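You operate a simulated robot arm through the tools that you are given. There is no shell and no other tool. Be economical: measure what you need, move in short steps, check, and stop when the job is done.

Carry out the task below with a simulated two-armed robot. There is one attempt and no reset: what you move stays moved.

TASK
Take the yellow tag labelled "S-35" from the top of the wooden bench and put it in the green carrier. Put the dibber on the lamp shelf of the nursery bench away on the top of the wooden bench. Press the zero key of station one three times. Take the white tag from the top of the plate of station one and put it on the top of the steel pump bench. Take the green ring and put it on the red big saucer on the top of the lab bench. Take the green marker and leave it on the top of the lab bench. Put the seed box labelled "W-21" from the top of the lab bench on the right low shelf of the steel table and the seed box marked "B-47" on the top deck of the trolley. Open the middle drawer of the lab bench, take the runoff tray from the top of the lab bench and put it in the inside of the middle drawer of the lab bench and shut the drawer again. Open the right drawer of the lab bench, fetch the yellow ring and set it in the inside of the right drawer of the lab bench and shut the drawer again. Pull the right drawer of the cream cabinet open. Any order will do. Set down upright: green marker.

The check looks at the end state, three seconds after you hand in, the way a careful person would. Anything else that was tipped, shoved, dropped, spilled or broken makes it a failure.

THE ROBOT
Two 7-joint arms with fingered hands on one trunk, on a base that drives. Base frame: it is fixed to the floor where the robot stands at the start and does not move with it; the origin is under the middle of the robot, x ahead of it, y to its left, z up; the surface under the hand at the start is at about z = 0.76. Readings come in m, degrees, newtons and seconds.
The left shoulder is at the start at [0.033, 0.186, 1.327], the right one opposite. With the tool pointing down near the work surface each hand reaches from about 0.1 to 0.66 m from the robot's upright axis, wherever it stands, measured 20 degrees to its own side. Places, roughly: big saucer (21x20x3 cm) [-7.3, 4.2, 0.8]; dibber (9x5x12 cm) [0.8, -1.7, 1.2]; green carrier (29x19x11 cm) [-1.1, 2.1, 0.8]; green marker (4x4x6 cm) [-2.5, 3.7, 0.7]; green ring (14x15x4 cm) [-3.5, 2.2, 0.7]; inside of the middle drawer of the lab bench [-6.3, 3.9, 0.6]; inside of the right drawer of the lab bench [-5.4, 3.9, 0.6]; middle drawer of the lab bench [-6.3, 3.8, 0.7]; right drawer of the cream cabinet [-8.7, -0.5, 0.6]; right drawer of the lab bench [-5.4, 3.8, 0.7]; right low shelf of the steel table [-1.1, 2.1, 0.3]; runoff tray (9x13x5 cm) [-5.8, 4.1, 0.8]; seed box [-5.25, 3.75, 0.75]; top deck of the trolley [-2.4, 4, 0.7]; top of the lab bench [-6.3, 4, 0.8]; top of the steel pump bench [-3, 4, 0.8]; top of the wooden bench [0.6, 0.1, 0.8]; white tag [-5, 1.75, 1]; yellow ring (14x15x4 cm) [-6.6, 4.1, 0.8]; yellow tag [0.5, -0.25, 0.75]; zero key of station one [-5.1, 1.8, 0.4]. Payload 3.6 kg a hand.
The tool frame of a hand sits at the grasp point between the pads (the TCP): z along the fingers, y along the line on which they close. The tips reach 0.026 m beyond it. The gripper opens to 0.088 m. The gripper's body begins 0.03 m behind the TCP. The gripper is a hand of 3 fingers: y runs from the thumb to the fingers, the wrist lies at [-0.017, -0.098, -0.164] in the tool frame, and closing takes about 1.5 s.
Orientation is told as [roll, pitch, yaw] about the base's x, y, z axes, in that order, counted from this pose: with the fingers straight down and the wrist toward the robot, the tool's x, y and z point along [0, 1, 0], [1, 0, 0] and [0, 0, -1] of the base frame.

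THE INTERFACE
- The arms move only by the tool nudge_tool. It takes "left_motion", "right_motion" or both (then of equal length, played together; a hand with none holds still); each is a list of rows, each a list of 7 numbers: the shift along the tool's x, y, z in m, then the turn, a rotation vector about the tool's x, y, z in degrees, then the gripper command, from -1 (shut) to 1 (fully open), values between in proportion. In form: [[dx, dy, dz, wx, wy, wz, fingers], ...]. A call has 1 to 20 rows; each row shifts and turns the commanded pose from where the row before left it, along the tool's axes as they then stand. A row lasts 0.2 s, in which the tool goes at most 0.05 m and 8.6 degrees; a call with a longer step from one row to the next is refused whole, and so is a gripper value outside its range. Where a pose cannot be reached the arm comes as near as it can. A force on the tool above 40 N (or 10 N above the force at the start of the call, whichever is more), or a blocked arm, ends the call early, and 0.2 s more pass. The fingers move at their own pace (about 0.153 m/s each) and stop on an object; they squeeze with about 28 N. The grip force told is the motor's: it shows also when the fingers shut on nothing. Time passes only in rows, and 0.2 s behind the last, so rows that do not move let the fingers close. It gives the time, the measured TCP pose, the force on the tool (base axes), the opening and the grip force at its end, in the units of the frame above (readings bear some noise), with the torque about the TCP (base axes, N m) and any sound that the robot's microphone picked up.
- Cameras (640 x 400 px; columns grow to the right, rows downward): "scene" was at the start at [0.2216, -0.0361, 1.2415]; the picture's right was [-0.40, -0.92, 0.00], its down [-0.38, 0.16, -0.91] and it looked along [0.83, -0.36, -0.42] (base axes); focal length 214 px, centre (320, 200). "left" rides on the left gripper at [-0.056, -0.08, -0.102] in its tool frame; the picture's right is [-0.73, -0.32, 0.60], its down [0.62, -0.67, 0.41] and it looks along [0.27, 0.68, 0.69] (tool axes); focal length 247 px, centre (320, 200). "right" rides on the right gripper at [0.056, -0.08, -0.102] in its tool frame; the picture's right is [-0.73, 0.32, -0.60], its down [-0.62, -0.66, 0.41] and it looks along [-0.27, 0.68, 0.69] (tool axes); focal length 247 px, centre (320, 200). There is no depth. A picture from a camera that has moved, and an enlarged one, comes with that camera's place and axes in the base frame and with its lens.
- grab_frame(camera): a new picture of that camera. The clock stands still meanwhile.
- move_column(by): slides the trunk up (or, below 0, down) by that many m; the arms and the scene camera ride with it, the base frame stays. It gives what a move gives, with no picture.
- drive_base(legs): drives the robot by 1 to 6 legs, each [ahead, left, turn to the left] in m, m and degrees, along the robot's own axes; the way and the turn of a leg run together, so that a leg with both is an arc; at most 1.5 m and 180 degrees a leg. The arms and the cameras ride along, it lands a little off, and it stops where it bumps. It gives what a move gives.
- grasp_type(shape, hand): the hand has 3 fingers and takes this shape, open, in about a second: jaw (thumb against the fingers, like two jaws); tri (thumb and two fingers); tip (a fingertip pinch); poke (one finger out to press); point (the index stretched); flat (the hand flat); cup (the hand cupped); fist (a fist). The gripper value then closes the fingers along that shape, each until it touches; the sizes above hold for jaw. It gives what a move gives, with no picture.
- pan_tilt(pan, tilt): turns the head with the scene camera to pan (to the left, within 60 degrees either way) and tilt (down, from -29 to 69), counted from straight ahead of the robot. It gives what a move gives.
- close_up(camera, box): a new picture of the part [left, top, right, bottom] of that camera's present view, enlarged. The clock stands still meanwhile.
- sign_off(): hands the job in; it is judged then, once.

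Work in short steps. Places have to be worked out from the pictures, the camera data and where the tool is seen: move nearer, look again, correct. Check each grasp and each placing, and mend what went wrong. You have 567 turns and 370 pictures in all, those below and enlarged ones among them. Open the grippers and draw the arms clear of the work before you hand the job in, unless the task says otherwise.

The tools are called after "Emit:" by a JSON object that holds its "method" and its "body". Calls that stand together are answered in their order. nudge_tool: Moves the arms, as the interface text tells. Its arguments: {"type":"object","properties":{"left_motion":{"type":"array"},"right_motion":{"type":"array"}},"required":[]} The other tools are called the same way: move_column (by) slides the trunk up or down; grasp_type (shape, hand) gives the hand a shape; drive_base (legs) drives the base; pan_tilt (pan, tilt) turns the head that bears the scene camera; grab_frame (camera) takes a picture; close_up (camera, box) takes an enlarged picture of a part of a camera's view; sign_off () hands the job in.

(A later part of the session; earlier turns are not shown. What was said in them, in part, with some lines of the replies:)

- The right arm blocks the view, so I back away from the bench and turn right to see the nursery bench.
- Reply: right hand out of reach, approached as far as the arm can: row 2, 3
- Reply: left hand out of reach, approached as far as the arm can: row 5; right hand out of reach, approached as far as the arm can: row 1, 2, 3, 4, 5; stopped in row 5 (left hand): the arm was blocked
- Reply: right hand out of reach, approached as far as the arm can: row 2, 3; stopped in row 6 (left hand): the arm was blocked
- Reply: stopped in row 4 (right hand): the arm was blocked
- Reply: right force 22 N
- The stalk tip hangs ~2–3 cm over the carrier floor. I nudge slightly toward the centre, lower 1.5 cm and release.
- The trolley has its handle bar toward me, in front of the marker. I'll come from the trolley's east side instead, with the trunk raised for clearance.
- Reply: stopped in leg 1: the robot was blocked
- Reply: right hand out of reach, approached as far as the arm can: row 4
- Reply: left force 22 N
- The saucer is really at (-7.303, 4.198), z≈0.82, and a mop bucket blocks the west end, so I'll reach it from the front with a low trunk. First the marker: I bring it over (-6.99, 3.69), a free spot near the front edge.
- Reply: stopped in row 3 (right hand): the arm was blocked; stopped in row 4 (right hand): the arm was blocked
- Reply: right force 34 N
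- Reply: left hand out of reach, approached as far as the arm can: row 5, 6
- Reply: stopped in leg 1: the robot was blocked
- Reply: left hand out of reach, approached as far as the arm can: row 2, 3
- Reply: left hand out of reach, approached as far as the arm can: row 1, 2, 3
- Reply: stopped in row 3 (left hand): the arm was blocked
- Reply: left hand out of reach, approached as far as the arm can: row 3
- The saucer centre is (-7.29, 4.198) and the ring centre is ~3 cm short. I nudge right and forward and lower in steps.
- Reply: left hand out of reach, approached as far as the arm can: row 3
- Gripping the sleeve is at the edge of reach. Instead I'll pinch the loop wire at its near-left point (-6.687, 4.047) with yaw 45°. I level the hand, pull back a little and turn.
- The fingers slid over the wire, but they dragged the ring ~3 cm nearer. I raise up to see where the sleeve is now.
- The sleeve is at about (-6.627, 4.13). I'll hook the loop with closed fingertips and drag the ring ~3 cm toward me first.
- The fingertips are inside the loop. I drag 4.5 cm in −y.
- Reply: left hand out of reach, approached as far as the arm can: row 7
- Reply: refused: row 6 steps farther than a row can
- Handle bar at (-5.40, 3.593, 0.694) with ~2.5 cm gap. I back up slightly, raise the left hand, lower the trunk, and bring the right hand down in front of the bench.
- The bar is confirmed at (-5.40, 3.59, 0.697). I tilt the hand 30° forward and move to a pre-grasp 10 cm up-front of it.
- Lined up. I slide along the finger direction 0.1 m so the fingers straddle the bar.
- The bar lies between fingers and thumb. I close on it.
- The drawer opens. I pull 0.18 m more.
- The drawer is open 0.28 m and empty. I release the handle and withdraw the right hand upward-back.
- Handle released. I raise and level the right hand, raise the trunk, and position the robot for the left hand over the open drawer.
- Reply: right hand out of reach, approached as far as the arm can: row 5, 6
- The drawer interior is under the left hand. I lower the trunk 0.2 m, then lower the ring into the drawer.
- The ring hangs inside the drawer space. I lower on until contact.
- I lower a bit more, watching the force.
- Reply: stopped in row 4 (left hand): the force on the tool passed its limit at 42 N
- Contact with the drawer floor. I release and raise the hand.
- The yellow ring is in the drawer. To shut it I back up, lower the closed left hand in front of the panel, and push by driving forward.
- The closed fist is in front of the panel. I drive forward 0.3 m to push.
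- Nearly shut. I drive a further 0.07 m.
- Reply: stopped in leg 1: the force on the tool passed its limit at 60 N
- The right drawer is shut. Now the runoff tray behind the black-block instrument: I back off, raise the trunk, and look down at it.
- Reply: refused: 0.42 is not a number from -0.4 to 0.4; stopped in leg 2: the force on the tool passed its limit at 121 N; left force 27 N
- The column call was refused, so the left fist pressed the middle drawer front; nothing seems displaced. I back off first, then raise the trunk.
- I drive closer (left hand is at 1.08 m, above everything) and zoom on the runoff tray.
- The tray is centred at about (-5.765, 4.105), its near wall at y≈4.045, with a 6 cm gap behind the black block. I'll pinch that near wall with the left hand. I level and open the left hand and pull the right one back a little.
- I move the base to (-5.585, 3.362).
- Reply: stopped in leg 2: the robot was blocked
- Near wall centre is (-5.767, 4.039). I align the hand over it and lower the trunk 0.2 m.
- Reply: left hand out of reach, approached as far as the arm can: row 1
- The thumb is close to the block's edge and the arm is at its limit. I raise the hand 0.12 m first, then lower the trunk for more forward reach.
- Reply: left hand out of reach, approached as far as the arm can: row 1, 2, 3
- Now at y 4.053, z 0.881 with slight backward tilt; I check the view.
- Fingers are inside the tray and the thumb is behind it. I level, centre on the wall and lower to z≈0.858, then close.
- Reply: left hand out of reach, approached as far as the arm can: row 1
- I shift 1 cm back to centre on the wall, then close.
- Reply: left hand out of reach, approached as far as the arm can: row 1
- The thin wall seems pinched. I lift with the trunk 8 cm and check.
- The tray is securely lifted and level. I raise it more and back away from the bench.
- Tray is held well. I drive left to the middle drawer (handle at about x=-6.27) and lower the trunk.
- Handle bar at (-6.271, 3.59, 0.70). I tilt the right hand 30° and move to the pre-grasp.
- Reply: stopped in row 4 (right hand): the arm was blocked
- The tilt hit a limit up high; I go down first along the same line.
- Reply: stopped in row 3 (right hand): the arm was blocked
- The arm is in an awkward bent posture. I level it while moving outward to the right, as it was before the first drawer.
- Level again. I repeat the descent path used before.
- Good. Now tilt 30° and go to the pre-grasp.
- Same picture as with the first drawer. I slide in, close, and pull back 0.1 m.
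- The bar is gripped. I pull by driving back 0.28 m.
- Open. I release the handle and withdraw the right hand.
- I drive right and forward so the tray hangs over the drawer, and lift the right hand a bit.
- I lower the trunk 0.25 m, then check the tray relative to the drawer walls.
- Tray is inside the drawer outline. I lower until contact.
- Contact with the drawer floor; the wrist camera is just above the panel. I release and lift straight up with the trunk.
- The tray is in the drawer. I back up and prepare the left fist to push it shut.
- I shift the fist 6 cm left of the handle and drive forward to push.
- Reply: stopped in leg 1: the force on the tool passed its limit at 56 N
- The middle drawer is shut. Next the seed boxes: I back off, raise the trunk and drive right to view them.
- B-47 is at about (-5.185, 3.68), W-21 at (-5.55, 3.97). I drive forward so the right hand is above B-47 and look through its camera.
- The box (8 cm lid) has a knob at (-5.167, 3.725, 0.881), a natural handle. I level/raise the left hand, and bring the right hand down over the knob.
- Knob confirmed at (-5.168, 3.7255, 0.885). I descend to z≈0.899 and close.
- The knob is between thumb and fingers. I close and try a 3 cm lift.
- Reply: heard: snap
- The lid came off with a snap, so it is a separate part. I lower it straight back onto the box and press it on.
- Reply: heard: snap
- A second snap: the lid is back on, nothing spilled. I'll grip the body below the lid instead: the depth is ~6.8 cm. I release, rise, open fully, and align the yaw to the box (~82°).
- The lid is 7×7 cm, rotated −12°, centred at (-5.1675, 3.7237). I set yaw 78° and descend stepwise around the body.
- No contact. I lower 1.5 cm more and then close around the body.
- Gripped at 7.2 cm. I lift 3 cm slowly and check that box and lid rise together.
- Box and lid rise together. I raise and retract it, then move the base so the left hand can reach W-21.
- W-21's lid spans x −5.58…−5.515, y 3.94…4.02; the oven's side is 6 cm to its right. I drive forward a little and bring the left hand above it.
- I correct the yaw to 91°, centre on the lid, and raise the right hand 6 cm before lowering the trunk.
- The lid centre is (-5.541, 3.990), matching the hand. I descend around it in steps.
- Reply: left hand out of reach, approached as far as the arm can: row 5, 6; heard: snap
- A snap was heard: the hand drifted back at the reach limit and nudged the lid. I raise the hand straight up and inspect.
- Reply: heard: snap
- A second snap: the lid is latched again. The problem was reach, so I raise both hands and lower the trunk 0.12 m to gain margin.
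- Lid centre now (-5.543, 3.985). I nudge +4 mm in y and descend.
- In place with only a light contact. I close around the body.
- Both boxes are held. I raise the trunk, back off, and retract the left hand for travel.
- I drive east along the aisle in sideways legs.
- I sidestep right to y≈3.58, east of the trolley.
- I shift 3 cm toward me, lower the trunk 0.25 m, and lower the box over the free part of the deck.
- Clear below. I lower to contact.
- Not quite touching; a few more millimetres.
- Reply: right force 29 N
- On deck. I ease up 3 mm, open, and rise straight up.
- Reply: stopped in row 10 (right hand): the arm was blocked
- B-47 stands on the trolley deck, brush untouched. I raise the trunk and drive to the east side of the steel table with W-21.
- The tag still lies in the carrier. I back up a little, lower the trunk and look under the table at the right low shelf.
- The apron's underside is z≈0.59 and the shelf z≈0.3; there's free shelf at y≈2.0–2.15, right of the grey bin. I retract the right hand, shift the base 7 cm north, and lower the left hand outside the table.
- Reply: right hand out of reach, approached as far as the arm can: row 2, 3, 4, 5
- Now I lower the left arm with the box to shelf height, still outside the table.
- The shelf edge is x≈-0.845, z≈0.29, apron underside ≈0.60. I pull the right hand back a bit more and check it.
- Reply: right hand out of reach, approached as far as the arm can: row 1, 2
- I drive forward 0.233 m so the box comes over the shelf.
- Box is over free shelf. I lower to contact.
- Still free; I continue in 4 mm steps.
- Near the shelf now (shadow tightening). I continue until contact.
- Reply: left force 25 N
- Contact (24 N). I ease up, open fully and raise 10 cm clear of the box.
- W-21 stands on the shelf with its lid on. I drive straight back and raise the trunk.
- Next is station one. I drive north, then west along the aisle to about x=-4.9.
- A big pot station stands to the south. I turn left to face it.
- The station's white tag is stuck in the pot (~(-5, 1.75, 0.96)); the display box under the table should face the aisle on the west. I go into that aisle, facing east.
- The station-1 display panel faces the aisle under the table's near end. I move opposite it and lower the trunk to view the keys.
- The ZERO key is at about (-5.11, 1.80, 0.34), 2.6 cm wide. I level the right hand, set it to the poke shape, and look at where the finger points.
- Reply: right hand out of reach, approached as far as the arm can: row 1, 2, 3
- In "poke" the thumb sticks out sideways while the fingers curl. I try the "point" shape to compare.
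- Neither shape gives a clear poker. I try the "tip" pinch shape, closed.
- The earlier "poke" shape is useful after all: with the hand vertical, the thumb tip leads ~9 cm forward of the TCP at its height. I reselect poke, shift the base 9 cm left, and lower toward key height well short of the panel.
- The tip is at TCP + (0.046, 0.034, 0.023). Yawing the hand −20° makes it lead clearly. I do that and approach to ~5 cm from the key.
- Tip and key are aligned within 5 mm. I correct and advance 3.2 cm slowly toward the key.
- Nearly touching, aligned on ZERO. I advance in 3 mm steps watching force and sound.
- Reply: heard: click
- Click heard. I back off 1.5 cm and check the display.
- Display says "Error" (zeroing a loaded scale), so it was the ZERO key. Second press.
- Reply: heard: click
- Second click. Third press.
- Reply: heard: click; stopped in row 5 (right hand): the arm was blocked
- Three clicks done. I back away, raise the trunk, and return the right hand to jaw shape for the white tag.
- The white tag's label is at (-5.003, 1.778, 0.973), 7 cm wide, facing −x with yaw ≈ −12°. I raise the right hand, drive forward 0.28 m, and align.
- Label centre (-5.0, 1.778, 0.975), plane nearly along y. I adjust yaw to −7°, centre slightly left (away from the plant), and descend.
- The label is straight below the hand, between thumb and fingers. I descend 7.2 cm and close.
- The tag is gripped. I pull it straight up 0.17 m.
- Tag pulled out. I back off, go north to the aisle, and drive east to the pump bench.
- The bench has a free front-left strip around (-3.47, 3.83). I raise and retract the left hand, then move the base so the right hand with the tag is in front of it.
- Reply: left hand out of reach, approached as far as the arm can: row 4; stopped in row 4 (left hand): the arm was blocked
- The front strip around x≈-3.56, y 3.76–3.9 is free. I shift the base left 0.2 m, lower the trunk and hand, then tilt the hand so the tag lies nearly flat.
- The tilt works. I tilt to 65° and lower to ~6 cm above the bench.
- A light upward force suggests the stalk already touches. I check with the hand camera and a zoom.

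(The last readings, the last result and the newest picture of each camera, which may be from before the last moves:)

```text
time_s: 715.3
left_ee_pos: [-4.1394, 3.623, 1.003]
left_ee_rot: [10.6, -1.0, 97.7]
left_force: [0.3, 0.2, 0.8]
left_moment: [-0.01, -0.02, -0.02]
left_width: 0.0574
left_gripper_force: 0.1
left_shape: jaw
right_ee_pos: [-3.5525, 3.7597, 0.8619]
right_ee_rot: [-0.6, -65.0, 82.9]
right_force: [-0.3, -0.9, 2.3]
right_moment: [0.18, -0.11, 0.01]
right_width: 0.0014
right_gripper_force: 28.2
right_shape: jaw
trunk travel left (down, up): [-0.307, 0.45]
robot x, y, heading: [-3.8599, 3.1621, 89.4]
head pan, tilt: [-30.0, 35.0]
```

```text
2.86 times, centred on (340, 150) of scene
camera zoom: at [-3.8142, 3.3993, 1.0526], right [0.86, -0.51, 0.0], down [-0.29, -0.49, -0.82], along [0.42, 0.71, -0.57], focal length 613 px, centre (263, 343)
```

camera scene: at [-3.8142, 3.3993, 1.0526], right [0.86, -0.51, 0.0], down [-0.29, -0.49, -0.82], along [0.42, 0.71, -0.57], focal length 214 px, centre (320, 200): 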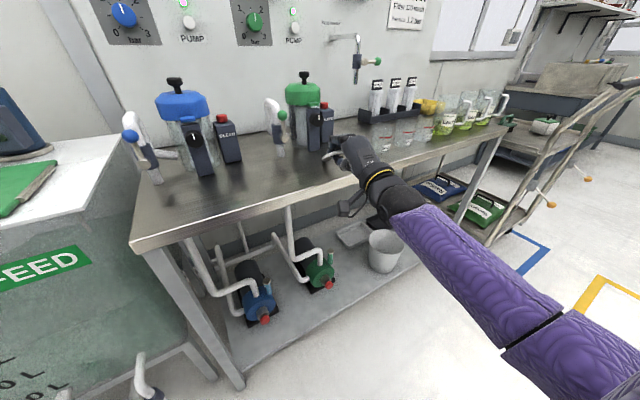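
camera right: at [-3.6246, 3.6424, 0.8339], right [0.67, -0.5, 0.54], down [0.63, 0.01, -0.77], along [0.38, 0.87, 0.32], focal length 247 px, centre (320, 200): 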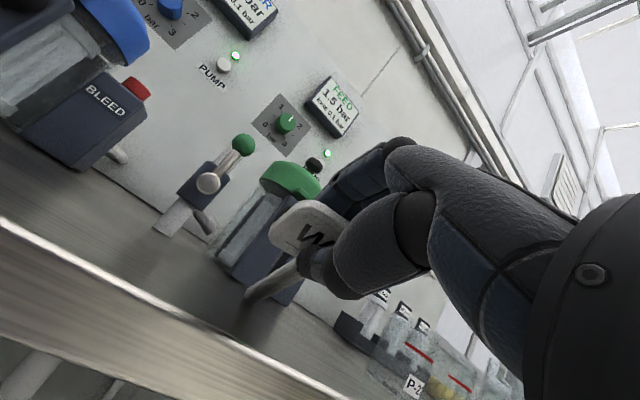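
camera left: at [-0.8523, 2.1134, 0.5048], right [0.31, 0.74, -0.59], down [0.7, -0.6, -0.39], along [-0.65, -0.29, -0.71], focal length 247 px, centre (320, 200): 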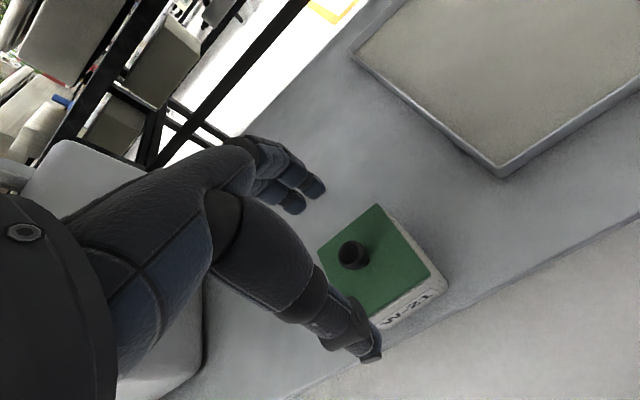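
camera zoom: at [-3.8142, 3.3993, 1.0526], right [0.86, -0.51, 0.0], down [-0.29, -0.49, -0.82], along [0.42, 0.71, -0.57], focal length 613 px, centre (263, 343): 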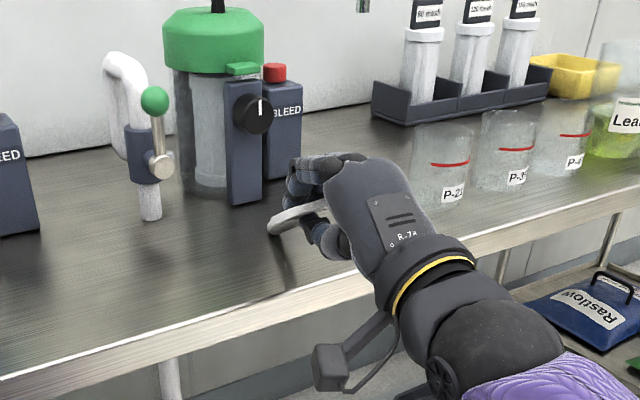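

The stalk rests lightly on the bench but the label is too near the front edge. I lift 1 cm and move 4.5 cm further in (filter stands at y≥3.92), then lower again.

Emit:
{"method": "nudge_tool", "body": {"right_motion": [[0, 0.0109, -0.0051, 0, 0, 0, -1], [0, 0.0095, 0.0204, 0, 0, 0, -1], [0, 0.0095, 0.0204, 0, 0, 0, -1], [0, 0, 0, 0, 0, 0, -1]]}}

Emit:
{"method": "close_up", "body": {"camera": "scene", "box": [260, 80, 420, 220]}}

Emit:
{"method": "grab_frame", "body": {"camera": "right"}}

```text
time_s: 716.3
left_ee_pos: [-4.1397, 3.6218, 1.0024]
left_ee_rot: [10.7, -1.1, 97.7]
left_force: [-0.5, 0.0, -0.1]
left_moment: [-0.02, 0.0, 0.01]
left_width: 0.0575
left_gripper_force: 0.0
left_shape: jaw
right_ee_pos: [-3.5455, 3.8056, 0.8748]
right_ee_rot: [-0.5, -65.0, 82.9]
right_force: [0.5, 0.2, -0.5]
right_moment: [0.01, 0.0, 0.01]
right_width: 0.0013
right_gripper_force: 27.5
right_shape: jaw
trunk travel left (down, up): [-0.307, 0.45]
robot x, y, heading: [-3.86, 3.1677, 89.3]
head pan, tilt: [-30.0, 35.0]
```

```text
2.86 times, centred on (340, 150) of scene
camera zoom: at [-3.814, 3.3996, 1.0525], right [0.86, -0.51, 0.0], down [-0.29, -0.49, -0.82], along [0.42, 0.71, -0.57], focal length 613 px, centre (263, 343)
```

zoom: 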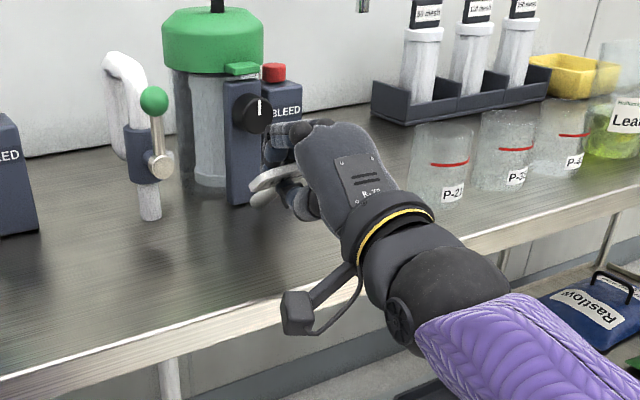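

```text
74 pictures are left
camera right: at [-3.6185, 3.6875, 0.8459], right [0.67, -0.5, 0.54], down [0.63, 0.01, -0.77], along [0.38, 0.87, 0.32], focal length 247 px, centre (320, 200)
```

right: 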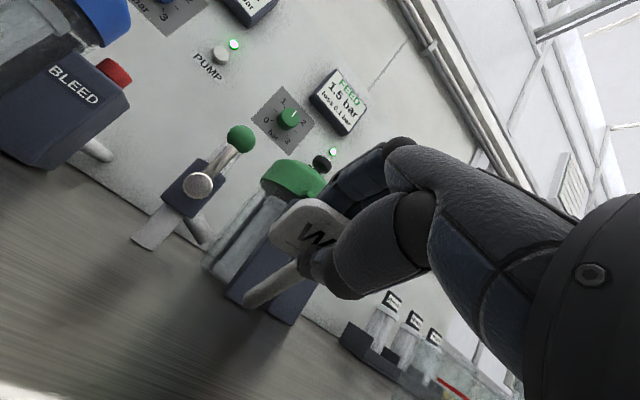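

Clear of the filter. I lower 1 cm, open slightly, and draw the hand back horizontally.

Emit:
{"method": "nudge_tool", "body": {"right_motion": [[0, -0.0109, 0.0051, 0, 0, 0, -1], [0, 0, 0, 0, 0, 0, -1], [0, 0.002, -0.001, 0, 0, 0, -0.7], [0, 0.002, -0.001, 0, 0, 0, -0.4], [0, 0, 0, 0, 0, 0, -0.3], [0, 0, 0, 0, 0, 0, -0.3]]}}

Emit:
{"method": "close_up", "body": {"camera": "scene", "box": [260, 80, 420, 220]}}

```text
time_s: 717.7
left_ee_pos: [-4.1393, 3.6227, 1.0024]
left_ee_rot: [10.6, -1.2, 97.7]
left_force: [-0.6, 0.6, 0.4]
left_moment: [0.0, 0.03, 0.02]
left_width: 0.0575
left_gripper_force: 0.2
left_shape: jaw
right_ee_pos: [-3.5456, 3.8063, 0.867]
right_ee_rot: [-0.6, -64.9, 83.0]
right_force: [0.0, -0.5, -0.1]
right_moment: [0.0, -0.02, 0.01]
right_width: 0.0305
right_gripper_force: 0.1
right_shape: jaw
trunk travel left (down, up): [-0.307, 0.45]
robot x, y, heading: [-3.8592, 3.1686, 89.1]
head pan, tilt: [-30.0, 35.0]
```

```text
2.86 times, centred on (340, 150) of scene
camera zoom: at [-3.814, 3.3996, 1.0525], right [0.86, -0.51, 0.0], down [-0.29, -0.49, -0.82], along [0.42, 0.71, -0.57], focal length 613 px, centre (263, 343)
```

zoom: 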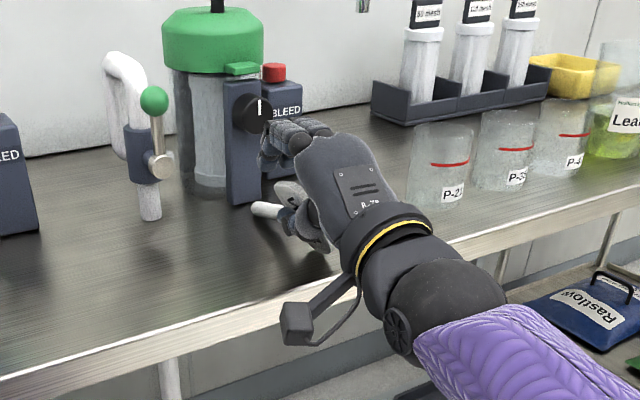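

The tag has dropped onto the bench/thumb. I draw the hand back slowly 6 cm and look.

Emit:
{"method": "nudge_tool", "body": {"right_motion": [[0, -0.0063, -0.0136, 0, 0, 0, -0.3], [0, -0.0063, -0.0136, 0, 0, 0, -0.3], [0, -0.0063, -0.0136, 0, 0, 0, -0.3], [0, -0.0063, -0.0136, 0, 0, 0, -0.3], [0, 0, 0, 0, 0, 0, -0.3]]}}

Emit:
{"method": "close_up", "body": {"camera": "scene", "box": [260, 80, 420, 220]}}

```text
time_s: 718.9
left_ee_pos: [-4.1399, 3.6242, 1.0029]
left_ee_rot: [10.5, -1.3, 97.7]
left_force: [0.5, -0.1, 0.1]
left_moment: [-0.02, -0.06, -0.01]
left_width: 0.0575
left_gripper_force: 0.1
left_shape: jaw
right_ee_pos: [-3.5546, 3.7461, 0.8672]
right_ee_rot: [-0.6, -65.1, 83.0]
right_force: [-0.1, -0.9, 0.0]
right_moment: [0.02, -0.03, -0.03]
right_width: 0.0307
right_gripper_force: 0.0
right_shape: jaw
trunk travel left (down, up): [-0.307, 0.45]
robot x, y, heading: [-3.8591, 3.1639, 89.4]
head pan, tilt: [-30.0, 35.0]
```

```text
2.86 times, centred on (340, 150) of scene
camera zoom: at [-3.814, 3.3997, 1.0525], right [0.86, -0.51, 0.0], down [-0.29, -0.49, -0.82], along [0.42, 0.71, -0.57], focal length 613 px, centre (263, 343)
```

zoom: 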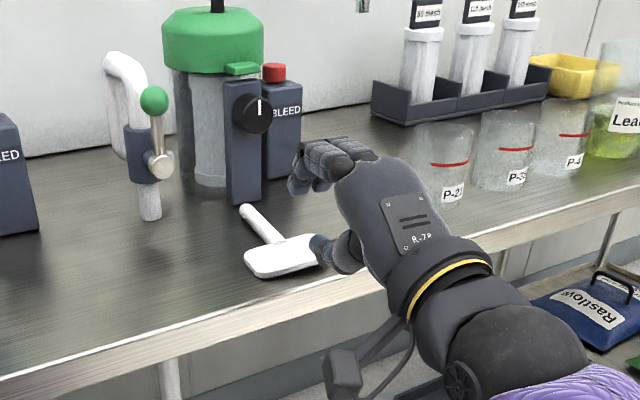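

The tag lies flat on the bench. I continue withdrawing straight back, then up.

Emit:
{"method": "nudge_tool", "body": {"right_motion": [[-0.004, -0.0106, -0.0227, 0, 0, 0, -0.3], [-0.004, -0.0106, -0.0227, 0, 0, 0, -0.3], [-0.004, -0.0106, -0.0227, 0, 0, 0, -0.3], [0, 0, 0, 0, 0, 0, -0.3]]}}

Emit:
{"method": "close_up", "body": {"camera": "scene", "box": [260, 80, 420, 220]}}

```text
time_s: 719.9
left_ee_pos: [-4.1383, 3.6235, 1.0019]
left_ee_rot: [10.6, -1.2, 97.7]
left_force: [-0.4, 0.0, 0.7]
left_moment: [-0.03, -0.03, 0.02]
left_width: 0.0576
left_gripper_force: 0.1
left_shape: jaw
right_ee_pos: [-3.5523, 3.6715, 0.8683]
right_ee_rot: [-0.6, -65.0, 83.0]
right_force: [0.9, -0.1, 0.2]
right_moment: [0.0, -0.04, 0.01]
right_width: 0.0303
right_gripper_force: 0.1
right_shape: jaw
trunk travel left (down, up): [-0.307, 0.45]
robot x, y, heading: [-3.8591, 3.1689, 89.2]
head pan, tilt: [-30.0, 35.0]
```

```text
2.86 times, centred on (340, 150) of scene
camera zoom: at [-3.814, 3.3997, 1.0525], right [0.86, -0.51, 0.0], down [-0.29, -0.49, -0.82], along [0.42, 0.71, -0.57], focal length 613 px, centre (263, 343)
```

zoom: 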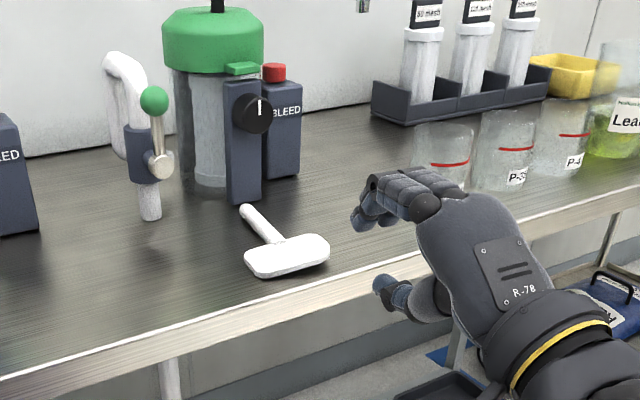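

The white tag lies on the pump bench. Finally the cream cabinet: I raise and level the right hand, back off, turn west and drive.

Emit:
{"method": "nudge_tool", "body": {"right_motion": [[0, -0.01, -0.03, 8, 0, 0, 0], [0, 0, -0.03, 8, 0, 0, 0], [0, 0, -0.02, 8, 0, 0, 0], [0, 0.01, -0.02, 8, 0, 0, 0], [0, 0.01, -0.02, 8, 0, 0, 0], [0, 0, -0.02, 8, 0, 0, 0], [0, 0, -0.02, 8, 0, 0, 0], [0, 0, -0.02, 8, 0, 0, 0]]}}

Emit:
{"method": "drive_base", "body": {"legs": [[-0.15, 0, 0], [0, 0, 90], [1.5, 0, 0], [1.3, 0, 0]]}}

Emit:
{"method": "pan_tilt", "body": {"pan": 35, "tilt": 15}}

Emit:
{"method": "grab_frame", "body": {"camera": "scene"}}

```text
time_s: 721.7
left_ee_pos: [-4.1388, 3.6239, 1.0039]
left_ee_rot: [10.7, -1.3, 97.7]
left_force: [-1.1, 0.0, 0.2]
left_moment: [0.0, 0.04, -0.01]
left_width: 0.0578
left_gripper_force: 0.1
left_shape: jaw
right_ee_pos: [-3.5694, 3.5976, 0.9928]
right_ee_rot: [0.4, -5.3, 84.6]
right_force: [-0.1, 0.4, -0.5]
right_moment: [0.03, -0.03, 0.0]
right_width: 0.0437
right_gripper_force: 0.2
right_shape: jaw
right hand out of reach, approached as far as the arm can: row 5, 6, 8
trunk travel left (down, up): [-0.307, 0.45]
robot x, y, heading: [-3.8582, 3.1678, 89.5]
head pan, tilt: [-30.0, 35.0]
```

```text
time_s: 740.0
left_ee_pos: [-7.1021, 2.7314, 1.003]
left_ee_rot: [10.5, -1.3, -171.7]
left_force: [0.7, 0.6, 0.0]
left_moment: [-0.03, -0.02, 0.03]
left_width: 0.0575
left_gripper_force: 0.1
left_shape: jaw
right_ee_pos: [-7.0839, 3.301, 0.9933]
right_ee_rot: [0.2, -5.4, 175.2]
right_force: [-0.4, 0.2, 0.2]
right_moment: [-0.03, 0.01, -0.01]
right_width: 0.0436
right_gripper_force: 0.1
right_shape: jaw
trunk travel left (down, up): [-0.307, 0.45]
robot x, y, heading: [-6.6482, 3.015, -180.0]
head pan, tilt: [-30.0, 35.0]
```

```text
time_s: 741.4
left_ee_pos: [-7.1016, 2.7297, 1.0043]
left_ee_rot: [10.7, -1.4, -171.6]
left_force: [0.6, 0.1, 0.3]
left_moment: [-0.03, 0.01, 0.01]
left_width: 0.0574
left_gripper_force: 0.1
left_shape: jaw
right_ee_pos: [-7.0836, 3.3009, 0.9946]
right_ee_rot: [0.2, -5.4, 175.2]
right_force: [0.8, -0.4, 0.2]
right_moment: [-0.01, 0.01, 0.03]
right_width: 0.0436
right_gripper_force: 0.1
right_shape: jaw
trunk travel left (down, up): [-0.307, 0.45]
robot x, y, heading: [-6.6528, 3.0196, -180.1]
head pan, tilt: [35.0, 15.0]
```

```text
70 pictures are left
camera scene: at [-6.8827, 2.9635, 1.0845], right [-0.57, 0.82, 0.0], down [0.21, 0.15, -0.97], along [-0.79, -0.55, -0.26], focal length 214 px, centre (320, 200)
```

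scene: 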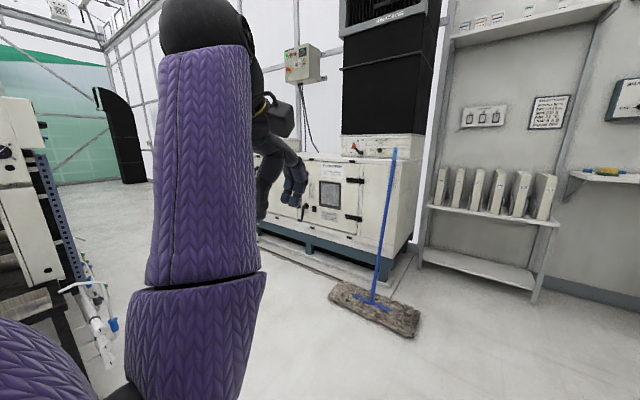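

A mop leans by the air unit near (-8.07, 2.6); I'll pass east of it. I drive to x≈-7.3, face south and look.

Emit:
{"method": "drive_base", "body": {"legs": [[0.62, 0, 0], [0, 0, 90]]}}

Emit:
{"method": "pan_tilt", "body": {"pan": 0, "tilt": 18}}

Emit:
{"method": "grab_frame", "body": {"camera": "scene"}}

```text
time_s: 748.7
left_ee_pos: [-6.9877, 2.5591, 1.0041]
left_ee_rot: [10.7, -1.4, -81.8]
left_force: [-0.2, 0.4, -0.3]
left_moment: [0.0, -0.02, 0.02]
left_width: 0.0576
left_gripper_force: 0.2
left_shape: jaw
right_ee_pos: [-7.5587, 2.581, 0.9932]
right_ee_rot: [0.2, -5.4, -95.1]
right_force: [-0.5, 0.2, 0.0]
right_moment: [0.01, -0.01, -0.01]
right_width: 0.0439
right_gripper_force: 0.1
right_shape: jaw
trunk travel left (down, up): [-0.307, 0.45]
robot x, y, heading: [-7.2691, 3.0156, -90.2]
head pan, tilt: [35.0, 15.0]
```

```text
time_s: 749.7
left_ee_pos: [-6.9886, 2.5584, 1.0032]
left_ee_rot: [10.9, -1.3, -81.8]
left_force: [-0.2, 0.7, 0.7]
left_moment: [-0.03, 0.01, -0.02]
left_width: 0.0573
left_gripper_force: 0.1
left_shape: jaw
right_ee_pos: [-7.5573, 2.5813, 0.9933]
right_ee_rot: [0.3, -5.4, -95.3]
right_force: [-0.3, -0.3, 0.1]
right_moment: [0.01, 0.0, 0.01]
right_width: 0.0438
right_gripper_force: 0.0
right_shape: jaw
trunk travel left (down, up): [-0.307, 0.45]
robot x, y, heading: [-7.2716, 3.0151, -90.3]
head pan, tilt: [0.0, 18.0]
```

```text
69 pictures are left
camera scene: at [-7.2733, 2.7651, 1.0796], right [-1.0, 0.0, 0.0], down [0.0, 0.31, -0.95], along [0.0, -0.95, -0.31], focal length 214 px, centre (320, 200)
```

scene: 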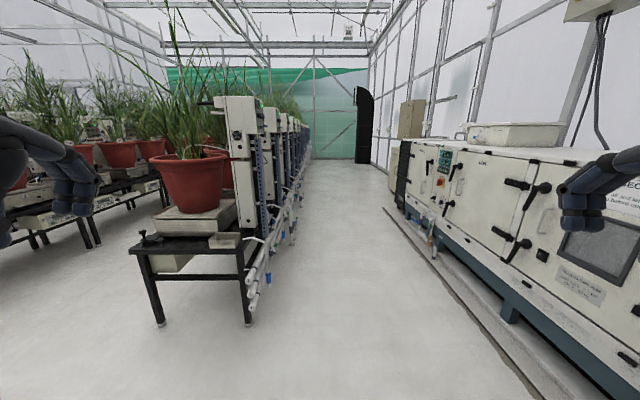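

The aisle (x −6.86…−8.2) is clear. I drive south along x≈-7.5 to y≈0.

Emit:
{"method": "drive_base", "body": {"legs": [[0, -0.23, 0], [1.5, 0, 0], [1.3, 0, 0]]}}

Emit:
{"method": "pan_tilt", "body": {"pan": -40, "tilt": 20}}

Emit:
{"method": "grab_frame", "body": {"camera": "scene"}}

```text
time_s: 764.6
left_ee_pos: [-7.1953, -0.2462, 1.0029]
left_ee_rot: [10.8, -1.3, -81.6]
left_force: [0.1, -0.2, -0.2]
left_moment: [-0.04, 0.0, -0.01]
left_width: 0.0575
left_gripper_force: 0.0
left_shape: jaw
right_ee_pos: [-7.7657, -0.2266, 0.9936]
right_ee_rot: [0.3, -5.4, -94.8]
right_force: [0.4, 1.0, 0.2]
right_moment: [-0.01, -0.02, -0.01]
right_width: 0.0437
right_gripper_force: 0.1
right_shape: jaw
trunk travel left (down, up): [-0.307, 0.45]
robot x, y, heading: [-7.4815, 0.2078, -89.7]
head pan, tilt: [0.0, 18.0]
```

```text
time_s: 765.7
left_ee_pos: [-7.1958, -0.2462, 1.0041]
left_ee_rot: [11.0, -1.4, -81.6]
left_force: [0.6, 0.0, -0.8]
left_moment: [0.01, 0.01, 0.01]
left_width: 0.0575
left_gripper_force: 0.1
left_shape: jaw
right_ee_pos: [-7.7667, -0.2262, 0.9934]
right_ee_rot: [0.3, -5.4, -94.9]
right_force: [-0.6, -0.2, -0.5]
right_moment: [0.02, -0.04, -0.01]
right_width: 0.0435
right_gripper_force: 0.1
right_shape: jaw
trunk travel left (down, up): [-0.307, 0.45]
robot x, y, heading: [-7.4826, 0.209, -90.0]
head pan, tilt: [-40.0, 20.0]
```

```text
68 pictures are left
camera scene: at [-7.5423, -0.0192, 1.0764], right [-0.77, 0.64, 0.0], down [0.22, 0.26, -0.94], along [-0.6, -0.72, -0.34], focal length 214 px, centre (320, 200)
```

scene: 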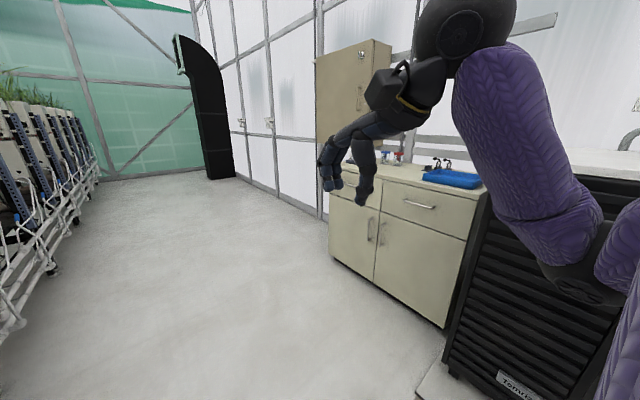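

The cream cabinet is to the south-west; its right drawer handle is about (-8.53, -0.45, 0.7). I turn to face west and sidestep south.

Emit:
{"method": "drive_base", "body": {"legs": [[0, 0, -90], [0, 0.87, 0]]}}

Emit:
{"method": "pan_tilt", "body": {"pan": -8, "tilt": 22}}

Emit:
{"method": "grab_frame", "body": {"camera": "scene"}}

Emit:
{"method": "grab_frame", "body": {"camera": "right"}}

```text
time_s: 774.2
left_ee_pos: [-7.9566, -0.9455, 1.0044]
left_ee_rot: [10.8, -1.5, -172.9]
left_force: [-0.1, 0.0, 0.1]
left_moment: [-0.01, 0.01, 0.0]
left_width: 0.0572
left_gripper_force: 0.0
left_shape: jaw
right_ee_pos: [-7.925, -0.3755, 0.9937]
right_ee_rot: [0.2, -5.4, 173.9]
right_force: [0.2, -0.2, -0.3]
right_moment: [0.0, 0.01, -0.01]
right_width: 0.0435
right_gripper_force: 0.0
right_shape: jaw
trunk travel left (down, up): [-0.307, 0.45]
robot x, y, heading: [-7.4985, -0.6687, 178.8]
head pan, tilt: [-40.0, 20.0]
```

```text
time_s: 775.1
left_ee_pos: [-7.9559, -0.9459, 1.0046]
left_ee_rot: [10.9, -1.4, -172.6]
left_force: [0.3, 0.1, -0.6]
left_moment: [-0.01, 0.0, 0.0]
left_width: 0.0576
left_gripper_force: 0.0
left_shape: jaw
right_ee_pos: [-7.9251, -0.3739, 0.9922]
right_ee_rot: [0.3, -5.4, 173.9]
right_force: [-0.5, -0.5, 0.0]
right_moment: [-0.01, 0.01, 0.01]
right_width: 0.0437
right_gripper_force: 0.1
right_shape: jaw
trunk travel left (down, up): [-0.307, 0.45]
robot x, y, heading: [-7.4957, -0.6663, 178.6]
head pan, tilt: [-8.0, 22.0]
```

```text
67 pictures are left
camera scene: at [-7.7451, -0.6494, 1.0731], right [0.16, 0.99, 0.0], down [0.37, -0.06, -0.93], along [-0.92, 0.15, -0.37], focal length 214 px, centre (320, 200)
```

scene: 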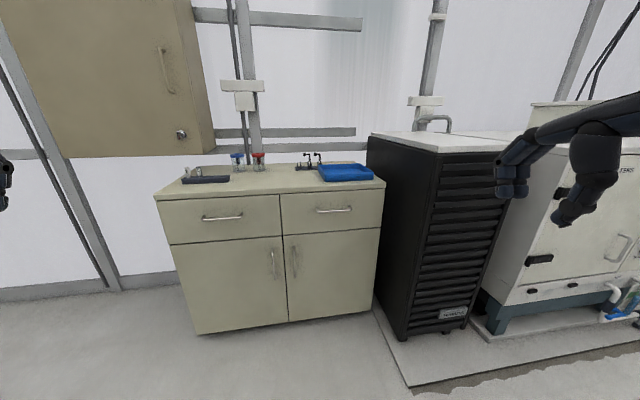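

```text
66 pictures are left
camera right: at [-7.8418, -0.4401, 1.0886], right [-0.18, 0.76, 0.62], down [0.69, 0.55, -0.48], along [-0.71, 0.34, -0.62], focal length 247 px, centre (320, 200)
```

right: 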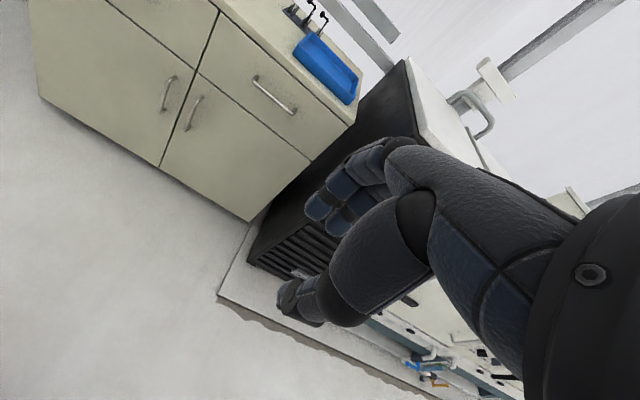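

Handle at (-8.531, -0.467, 0.709), both views agreeing. I drive up to 0.6 m from it.

Emit:
{"method": "drive_base", "body": {"legs": [[0.42, 0, 1.4]]}}

Emit:
{"method": "nudge_tool", "body": {"right_motion": [[0.03, 0.0, 0.02, 0, 0, -3, -0.2], [0.03, 0.0, 0.02, 0, 0, -3, -0.2], [0.02, 0.0, 0.02, 0, 0, 0, -0.2], [0, 0, 0, 0, 0, 0, -0.2]]}}

Emit:
{"method": "grab_frame", "body": {"camera": "right"}}

Emit:
{"method": "grab_frame", "body": {"camera": "scene"}}

```text
time_s: 777.7
left_ee_pos: [-8.3712, -0.9512, 1.0042]
left_ee_rot: [10.9, -1.3, -171.5]
left_force: [-0.8, -0.2, 0.6]
left_moment: [-0.01, -0.04, 0.02]
left_width: 0.0574
left_gripper_force: 0.2
left_shape: jaw
right_ee_pos: [-8.3527, -0.3811, 0.9933]
right_ee_rot: [0.3, -5.3, 175.2]
right_force: [0.0, 0.2, 0.3]
right_moment: [-0.01, -0.03, 0.02]
right_width: 0.0435
right_gripper_force: 0.1
right_shape: jaw
trunk travel left (down, up): [-0.307, 0.45]
robot x, y, heading: [-7.9155, -0.6674, -180.1]
head pan, tilt: [-8.0, 22.0]
```

```text
time_s: 778.7
left_ee_pos: [-8.3705, -0.9514, 1.0043]
left_ee_rot: [10.9, -1.4, -171.4]
left_force: [1.4, -0.2, -0.1]
left_moment: [-0.03, -0.03, -0.01]
left_width: 0.0573
left_gripper_force: 0.0
left_shape: jaw
right_ee_pos: [-8.361, -0.4606, 0.9323]
right_ee_rot: [-0.3, -5.5, -178.9]
right_force: [-0.4, -0.2, 0.4]
right_moment: [0.01, -0.01, 0.03]
right_width: 0.0357
right_gripper_force: 0.0
right_shape: jaw
trunk travel left (down, up): [-0.307, 0.45]
robot x, y, heading: [-7.918, -0.6615, -179.9]
head pan, tilt: [-8.0, 22.0]
```

```text
65 pictures are left
camera right: at [-8.2712, -0.5167, 1.0272], right [-0.28, 0.73, 0.63], down [0.61, 0.64, -0.47], along [-0.74, 0.25, -0.62], focal length 247 px, centre (320, 200)
```

right: 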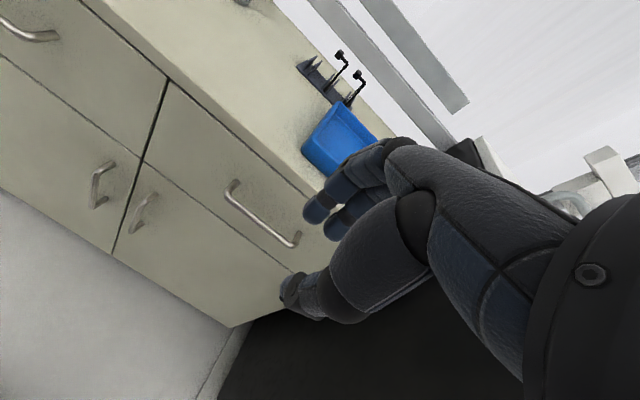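

```text
64 pictures are left
camera scene: at [-8.1668, -0.651, 1.0731], right [0.14, 0.99, 0.0], down [0.37, -0.05, -0.93], along [-0.92, 0.13, -0.37], focal length 214 px, centre (320, 200)
```

scene: 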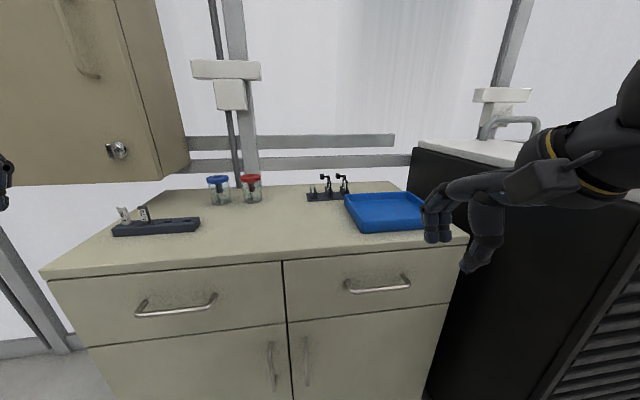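

Same geometry as the other drawers. I tilt 30° and go to the pre-grasp in front of the handle.

Emit:
{"method": "nudge_tool", "body": {"right_motion": [[0.004, 0, 0, -6.1, 0, 0, -0.2], [0.004, 0, 0, -6.1, 0, 0, -0.2], [0, 0, 0, -6.1, 0, 0, -0.2], [0, 0, 0, -6.1, 0, 0, -0.2], [0, 0.0075, 0.0395, 0, 0, 0, -0.2], [0, 0.0075, 0.0395, 0, 0, 0, -0.2], [0, 0.0075, 0.0395, 0, 0, 0, -0.2], [0, 0.0075, 0.0395, 0, 0, 0, -0.2], [0, 0, 0, 0, 0, 0, -0.2]]}}

Emit:
{"method": "grab_frame", "body": {"camera": "right"}}

Emit:
{"method": "close_up", "body": {"camera": "scene", "box": [320, 200, 500, 340]}}

```text
time_s: 780.7
left_ee_pos: [-8.3697, -0.9519, 1.0034]
left_ee_rot: [10.9, -1.4, -171.4]
left_force: [0.4, 0.6, -0.1]
left_moment: [-0.03, 0.0, -0.02]
left_width: 0.0575
left_gripper_force: 0.0
left_shape: jaw
right_ee_pos: [-8.4664, -0.469, 0.8116]
right_ee_rot: [-0.4, -29.8, -178.6]
right_force: [0.5, -0.2, -0.6]
right_moment: [0.03, -0.01, 0.02]
right_width: 0.0353
right_gripper_force: 0.1
right_shape: jaw
trunk travel left (down, up): [-0.307, 0.45]
robot x, y, heading: [-7.9156, -0.6624, -180.0]
head pan, tilt: [-8.0, 22.0]
```

```text
63 pictures are left
camera right: at [-8.345, -0.5245, 0.8605], right [0.01, 0.73, 0.68], down [0.36, 0.63, -0.68], along [-0.93, 0.25, -0.26], focal length 247 px, centre (320, 200)
```

right: 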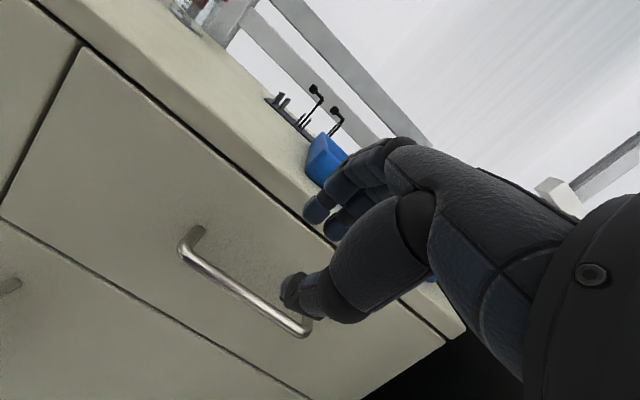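

```text
2.86 times, centred on (410, 270) of scene
camera zoom: at [-8.1667, -0.6511, 1.0732], right [0.14, 0.99, 0.0], down [0.37, -0.05, -0.93], along [-0.92, 0.13, -0.37], focal length 613 px, centre (63, 0)
```

zoom: 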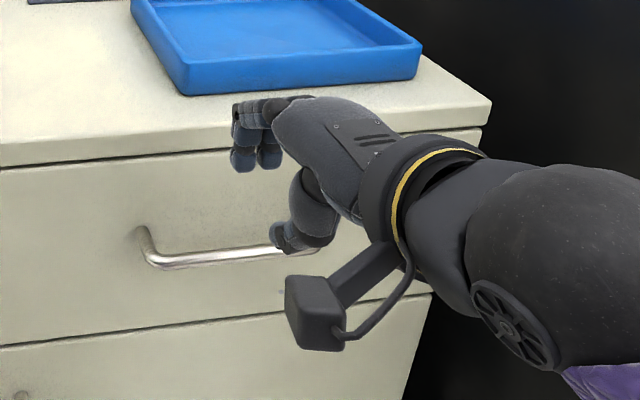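

To avoid the countertop edge I go straight down 5 cm first, then forward onto the bar.

Emit:
{"method": "nudge_tool", "body": {"right_motion": [[0, -0.0125, 0.0217, 0, 0, 0, -0.2], [0, -0.0125, 0.0216, 0, 0, 0, -0.2], [0, 0.0063, 0.0221, 0, 0, 0, -0.2], [0, 0.0063, 0.0221, 0, 0, 0, -0.2], [0, 0.0064, 0.0222, 0, 0, 0, -0.2], [0, 0, 0, 0, 0, 0, -0.2]]}}

Emit:
{"method": "grab_frame", "body": {"camera": "right"}}

Emit:
{"method": "close_up", "body": {"camera": "scene", "box": [320, 200, 500, 340]}}

```text
time_s: 782.1
left_ee_pos: [-8.3716, -0.9513, 1.0034]
left_ee_rot: [10.9, -1.4, -171.4]
left_force: [0.0, 0.3, -0.1]
left_moment: [0.01, 0.01, -0.06]
left_width: 0.0575
left_gripper_force: 0.0
left_shape: jaw
right_ee_pos: [-8.5165, -0.4693, 0.7141]
right_ee_rot: [-0.2, -29.8, -178.6]
right_force: [2.2, -0.1, 0.8]
right_moment: [-0.01, 0.14, -0.03]
right_width: 0.0355
right_gripper_force: 0.0
right_shape: jaw
trunk travel left (down, up): [-0.307, 0.45]
robot x, y, heading: [-7.9174, -0.6669, -179.8]
head pan, tilt: [-8.0, 22.0]
```

```text
61 pictures are left
camera right: at [-8.3943, -0.5246, 0.7625], right [0.01, 0.73, 0.68], down [0.36, 0.63, -0.68], along [-0.93, 0.25, -0.26], focal length 247 px, centre (320, 200)
```

right: 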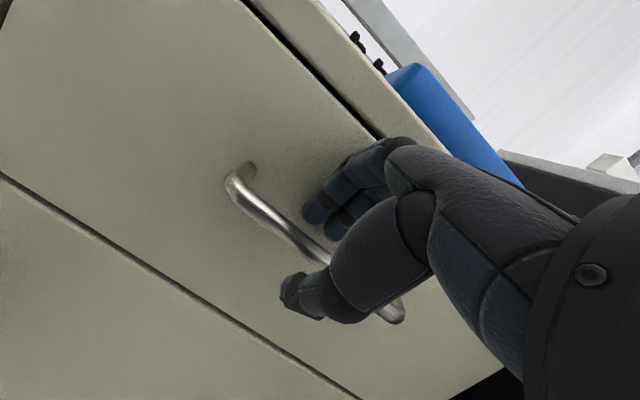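

```text
2.86 times, centred on (410, 270) of scene
camera zoom: at [-8.1668, -0.6511, 1.0731], right [0.14, 0.99, 0.0], down [0.37, -0.05, -0.93], along [-0.92, 0.13, -0.37], focal length 613 px, centre (63, 0)
```

zoom: 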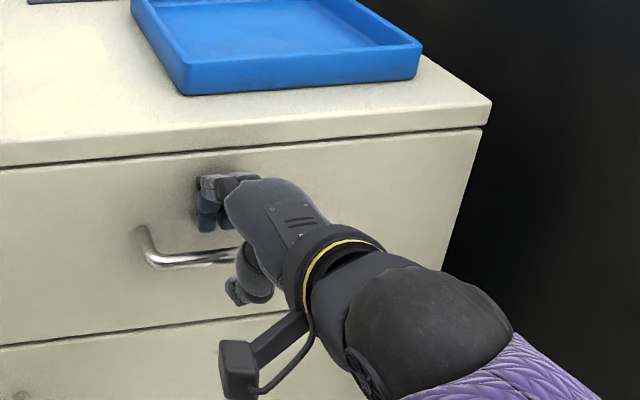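

The bar lies between thumb and fingers, fingertips just touching the drawer face. I close and pull back 0.1 m.

Emit:
{"method": "nudge_tool", "body": {"right_motion": [[0, 0, 0, 0, 0, 0, -0.6], [0, 0, 0, 0, 0, 0, -1], [0, 0, 0, 0, 0, 0, -1], [0, 0, 0, 0, 0, 0, -1], [0, 0, 0, 0, 0, 0, -1], [0, 0, 0, 0, 0, 0, -1]]}}

Emit:
{"method": "drive_base", "body": {"legs": [[-0.1, 0, 0]]}}

Emit:
{"method": "grab_frame", "body": {"camera": "scene"}}

```text
time_s: 783.5
left_ee_pos: [-8.3713, -0.951, 1.0041]
left_ee_rot: [10.9, -1.3, -171.4]
left_force: [0.1, -0.1, 0.0]
left_moment: [-0.01, 0.01, 0.0]
left_width: 0.0574
left_gripper_force: 0.0
left_shape: jaw
right_ee_pos: [-8.516, -0.4695, 0.7121]
right_ee_rot: [-0.4, -29.8, -178.6]
right_force: [-2.1, -0.7, -7.4]
right_moment: [-0.01, 0.0, 0.0]
right_width: 0.0049
right_gripper_force: 28.0
right_shape: jaw
trunk travel left (down, up): [-0.307, 0.45]
robot x, y, heading: [-7.9189, -0.6668, -179.6]
head pan, tilt: [-8.0, 22.0]
```

```text
time_s: 784.7
left_ee_pos: [-8.2701, -0.9521, 1.0038]
left_ee_rot: [11.0, -1.5, -171.5]
left_force: [-0.2, 0.0, 1.1]
left_moment: [-0.01, 0.01, -0.05]
left_width: 0.0576
left_gripper_force: 0.1
left_shape: jaw
right_ee_pos: [-8.4152, -0.4684, 0.7136]
right_ee_rot: [-0.2, -29.7, -178.6]
right_force: [0.5, -1.7, -10.7]
right_moment: [-0.02, -0.04, 0.01]
right_width: 0.0045
right_gripper_force: 28.5
right_shape: jaw
trunk travel left (down, up): [-0.307, 0.45]
robot x, y, heading: [-7.8146, -0.6622, -179.9]
head pan, tilt: [-8.0, 22.0]
```

```text
59 pictures are left
camera scene: at [-8.0664, -0.6508, 1.073], right [0.14, 0.99, 0.0], down [0.37, -0.05, -0.93], along [-0.92, 0.13, -0.37], focal length 214 px, centre (320, 200)
```

scene: 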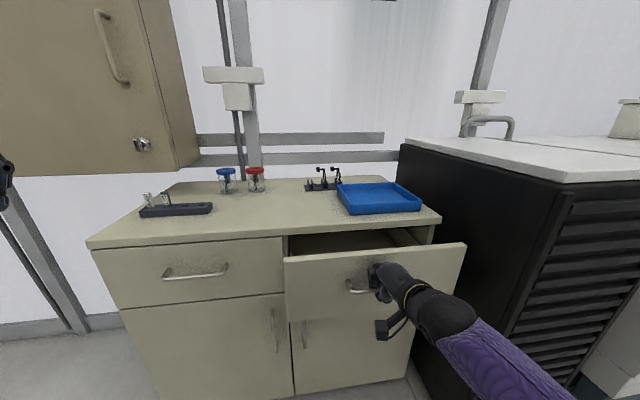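

It opens. I pull another 0.2 m and then check.

Emit:
{"method": "drive_base", "body": {"legs": [[-0.2, 0, 0]]}}

Emit:
{"method": "grab_frame", "body": {"camera": "scene"}}

```text
time_s: 786.3
left_ee_pos: [-8.0698, -0.9506, 1.0045]
left_ee_rot: [11.0, -1.4, -171.5]
left_force: [-0.3, 0.0, 0.7]
left_moment: [0.0, 0.01, -0.03]
left_width: 0.0576
left_gripper_force: 0.1
left_shape: jaw
right_ee_pos: [-8.2134, -0.4698, 0.7122]
right_ee_rot: [-0.3, -29.6, -178.7]
right_force: [1.0, -3.2, -8.4]
right_moment: [-0.01, 0.0, 0.0]
right_width: 0.0048
right_gripper_force: 28.2
right_shape: jaw
trunk travel left (down, up): [-0.307, 0.45]
robot x, y, heading: [-7.617, -0.6639, -179.7]
head pan, tilt: [-8.0, 22.0]
```

```text
58 pictures are left
camera scene: at [-7.8658, -0.6506, 1.073], right [0.14, 0.99, 0.0], down [0.37, -0.05, -0.93], along [-0.92, 0.13, -0.38], focal length 214 px, centre (320, 200)
```

scene: 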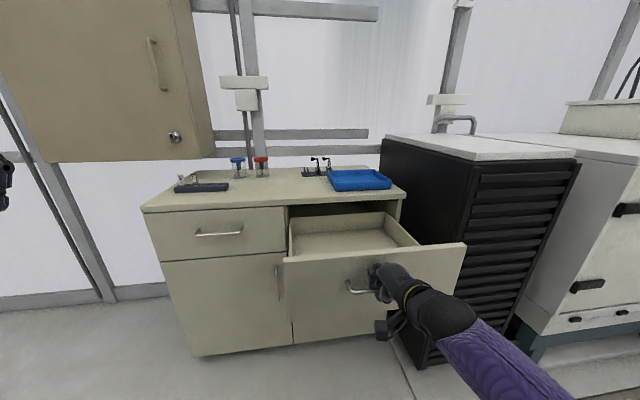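

Open 0.3 m. I pull another 8 cm gently to be sure it is well open.

Emit:
{"method": "drive_base", "body": {"legs": [[-0.08, 0, 0]]}}

Emit:
{"method": "grab_frame", "body": {"camera": "scene"}}

```text
time_s: 787.2
left_ee_pos: [-8.0252, -0.9511, 1.0035]
left_ee_rot: [10.9, -1.4, -171.5]
left_force: [0.1, -0.2, 0.4]
left_moment: [0.04, -0.03, 0.0]
left_width: 0.0577
left_gripper_force: 0.1
left_shape: jaw
right_ee_pos: [-8.1705, -0.4672, 0.7129]
right_ee_rot: [-0.3, -29.7, -178.7]
right_force: [0.3, 1.1, -0.4]
right_moment: [0.01, 0.0, 0.03]
right_width: 0.0036
right_gripper_force: 27.9
right_shape: jaw
trunk travel left (down, up): [-0.307, 0.45]
robot x, y, heading: [-7.5718, -0.6648, -179.9]
head pan, tilt: [-8.0, 22.0]
stopped in leg 1: the force on the tool passed its limit at 50 N (the readings are from after the stop); the commanded pose is now the measured one
```

```text
57 pictures are left
camera scene: at [-7.8211, -0.6508, 1.0732], right [0.14, 0.99, 0.0], down [0.37, -0.05, -0.93], along [-0.92, 0.13, -0.37], focal length 214 px, centre (320, 200)
```

scene: 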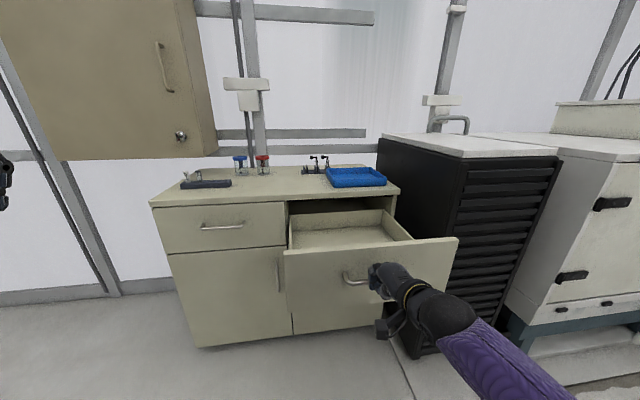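

The drawer reached its stop. I open the fingers and withdraw carefully.

Emit:
{"method": "nudge_tool", "body": {"right_motion": [[0, 0, 0, 0, 0, 0, -0.5], [0, 0, 0, 0, 0, 0, -0.1], [0, 0, 0, 0, 0, 0, -0.1], [0, 0, -0.03, 0, 0, 0, -0.1], [0, 0, -0.04, 0, 0, 0, -0.1], [0, 0, -0.04, 0, 0, 0, -0.1], [0, -0.01, -0.03, 7, 0, 0, 0.3], [0, 0, -0.03, 7, 0, 0, 0.3], [0, 0, -0.03, 8, 0, 0, 0.3], [0, 0, 0, 8, 0, 0, 0.3]]}}

Emit:
{"method": "drive_base", "body": {"legs": [[-0.15, 0, 0]]}}

Emit:
{"method": "grab_frame", "body": {"camera": "scene"}}

```text
time_s: 789.4
left_ee_pos: [-8.0266, -0.9527, 1.0036]
left_ee_rot: [10.9, -1.4, -171.5]
left_force: [-0.1, 0.0, 0.2]
left_moment: [0.02, -0.01, 0.0]
left_width: 0.0575
left_gripper_force: 0.0
left_shape: jaw
right_ee_pos: [-8.0726, -0.4675, 0.8859]
right_ee_rot: [-0.3, 0.5, -178.8]
right_force: [0.0, -0.3, -0.2]
right_moment: [-0.01, -0.02, 0.01]
right_width: 0.0571
right_gripper_force: 0.2
right_shape: jaw
trunk travel left (down, up): [-0.307, 0.45]
robot x, y, heading: [-7.5719, -0.6662, -179.8]
head pan, tilt: [-8.0, 22.0]
```

```text
time_s: 790.8
left_ee_pos: [-7.8753, -0.9502, 1.0053]
left_ee_rot: [10.9, -1.5, -171.5]
left_force: [0.2, 0.7, -0.1]
left_moment: [0.02, 0.04, -0.02]
left_width: 0.0574
left_gripper_force: 0.1
left_shape: jaw
right_ee_pos: [-7.9211, -0.4673, 0.8863]
right_ee_rot: [-0.3, 0.4, -178.7]
right_force: [0.6, 1.1, 0.2]
right_moment: [-0.02, 0.01, -0.03]
right_width: 0.0569
right_gripper_force: 0.0
right_shape: jaw
trunk travel left (down, up): [-0.307, 0.45]
robot x, y, heading: [-7.4195, -0.6615, -179.7]
head pan, tilt: [-8.0, 22.0]
```

```text
56 pictures are left
camera scene: at [-7.6702, -0.6503, 1.0734], right [0.14, 0.99, 0.0], down [0.37, -0.05, -0.93], along [-0.92, 0.13, -0.37], focal length 214 px, centre (320, 200)
```

scene: 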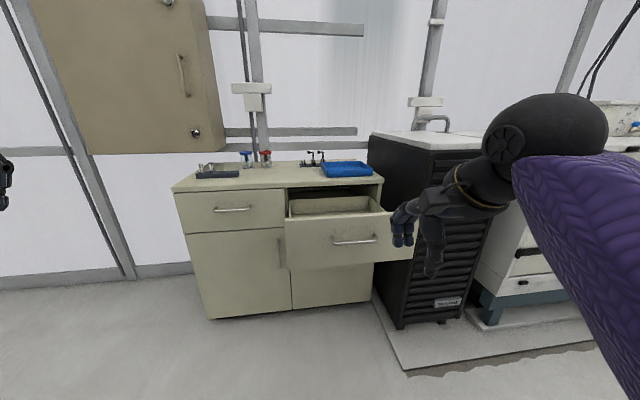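

The drawer stays open, both grippers are open and clear of the work, and every item was checked after placing. I hand in.

Emit:
{"method": "sign_off", "body": {}}

```text
The job is handed in.
```

I finished every item on the list and handed the job in; each placement was checked on camera as it was made, but I did not do a final look over all the rooms.

- **Lids:** both seed box lids came loose while I was gripping them. Each snapped back on, and I saw nothing spill.
- **Station one:** the zero key clicked three times. The scale shows "Error", most likely because zero was pressed with the pot still on it.
- **Middle drawer:** while I was repositioning, a fist pressed hard against its closed front. Nothing was visibly displaced.
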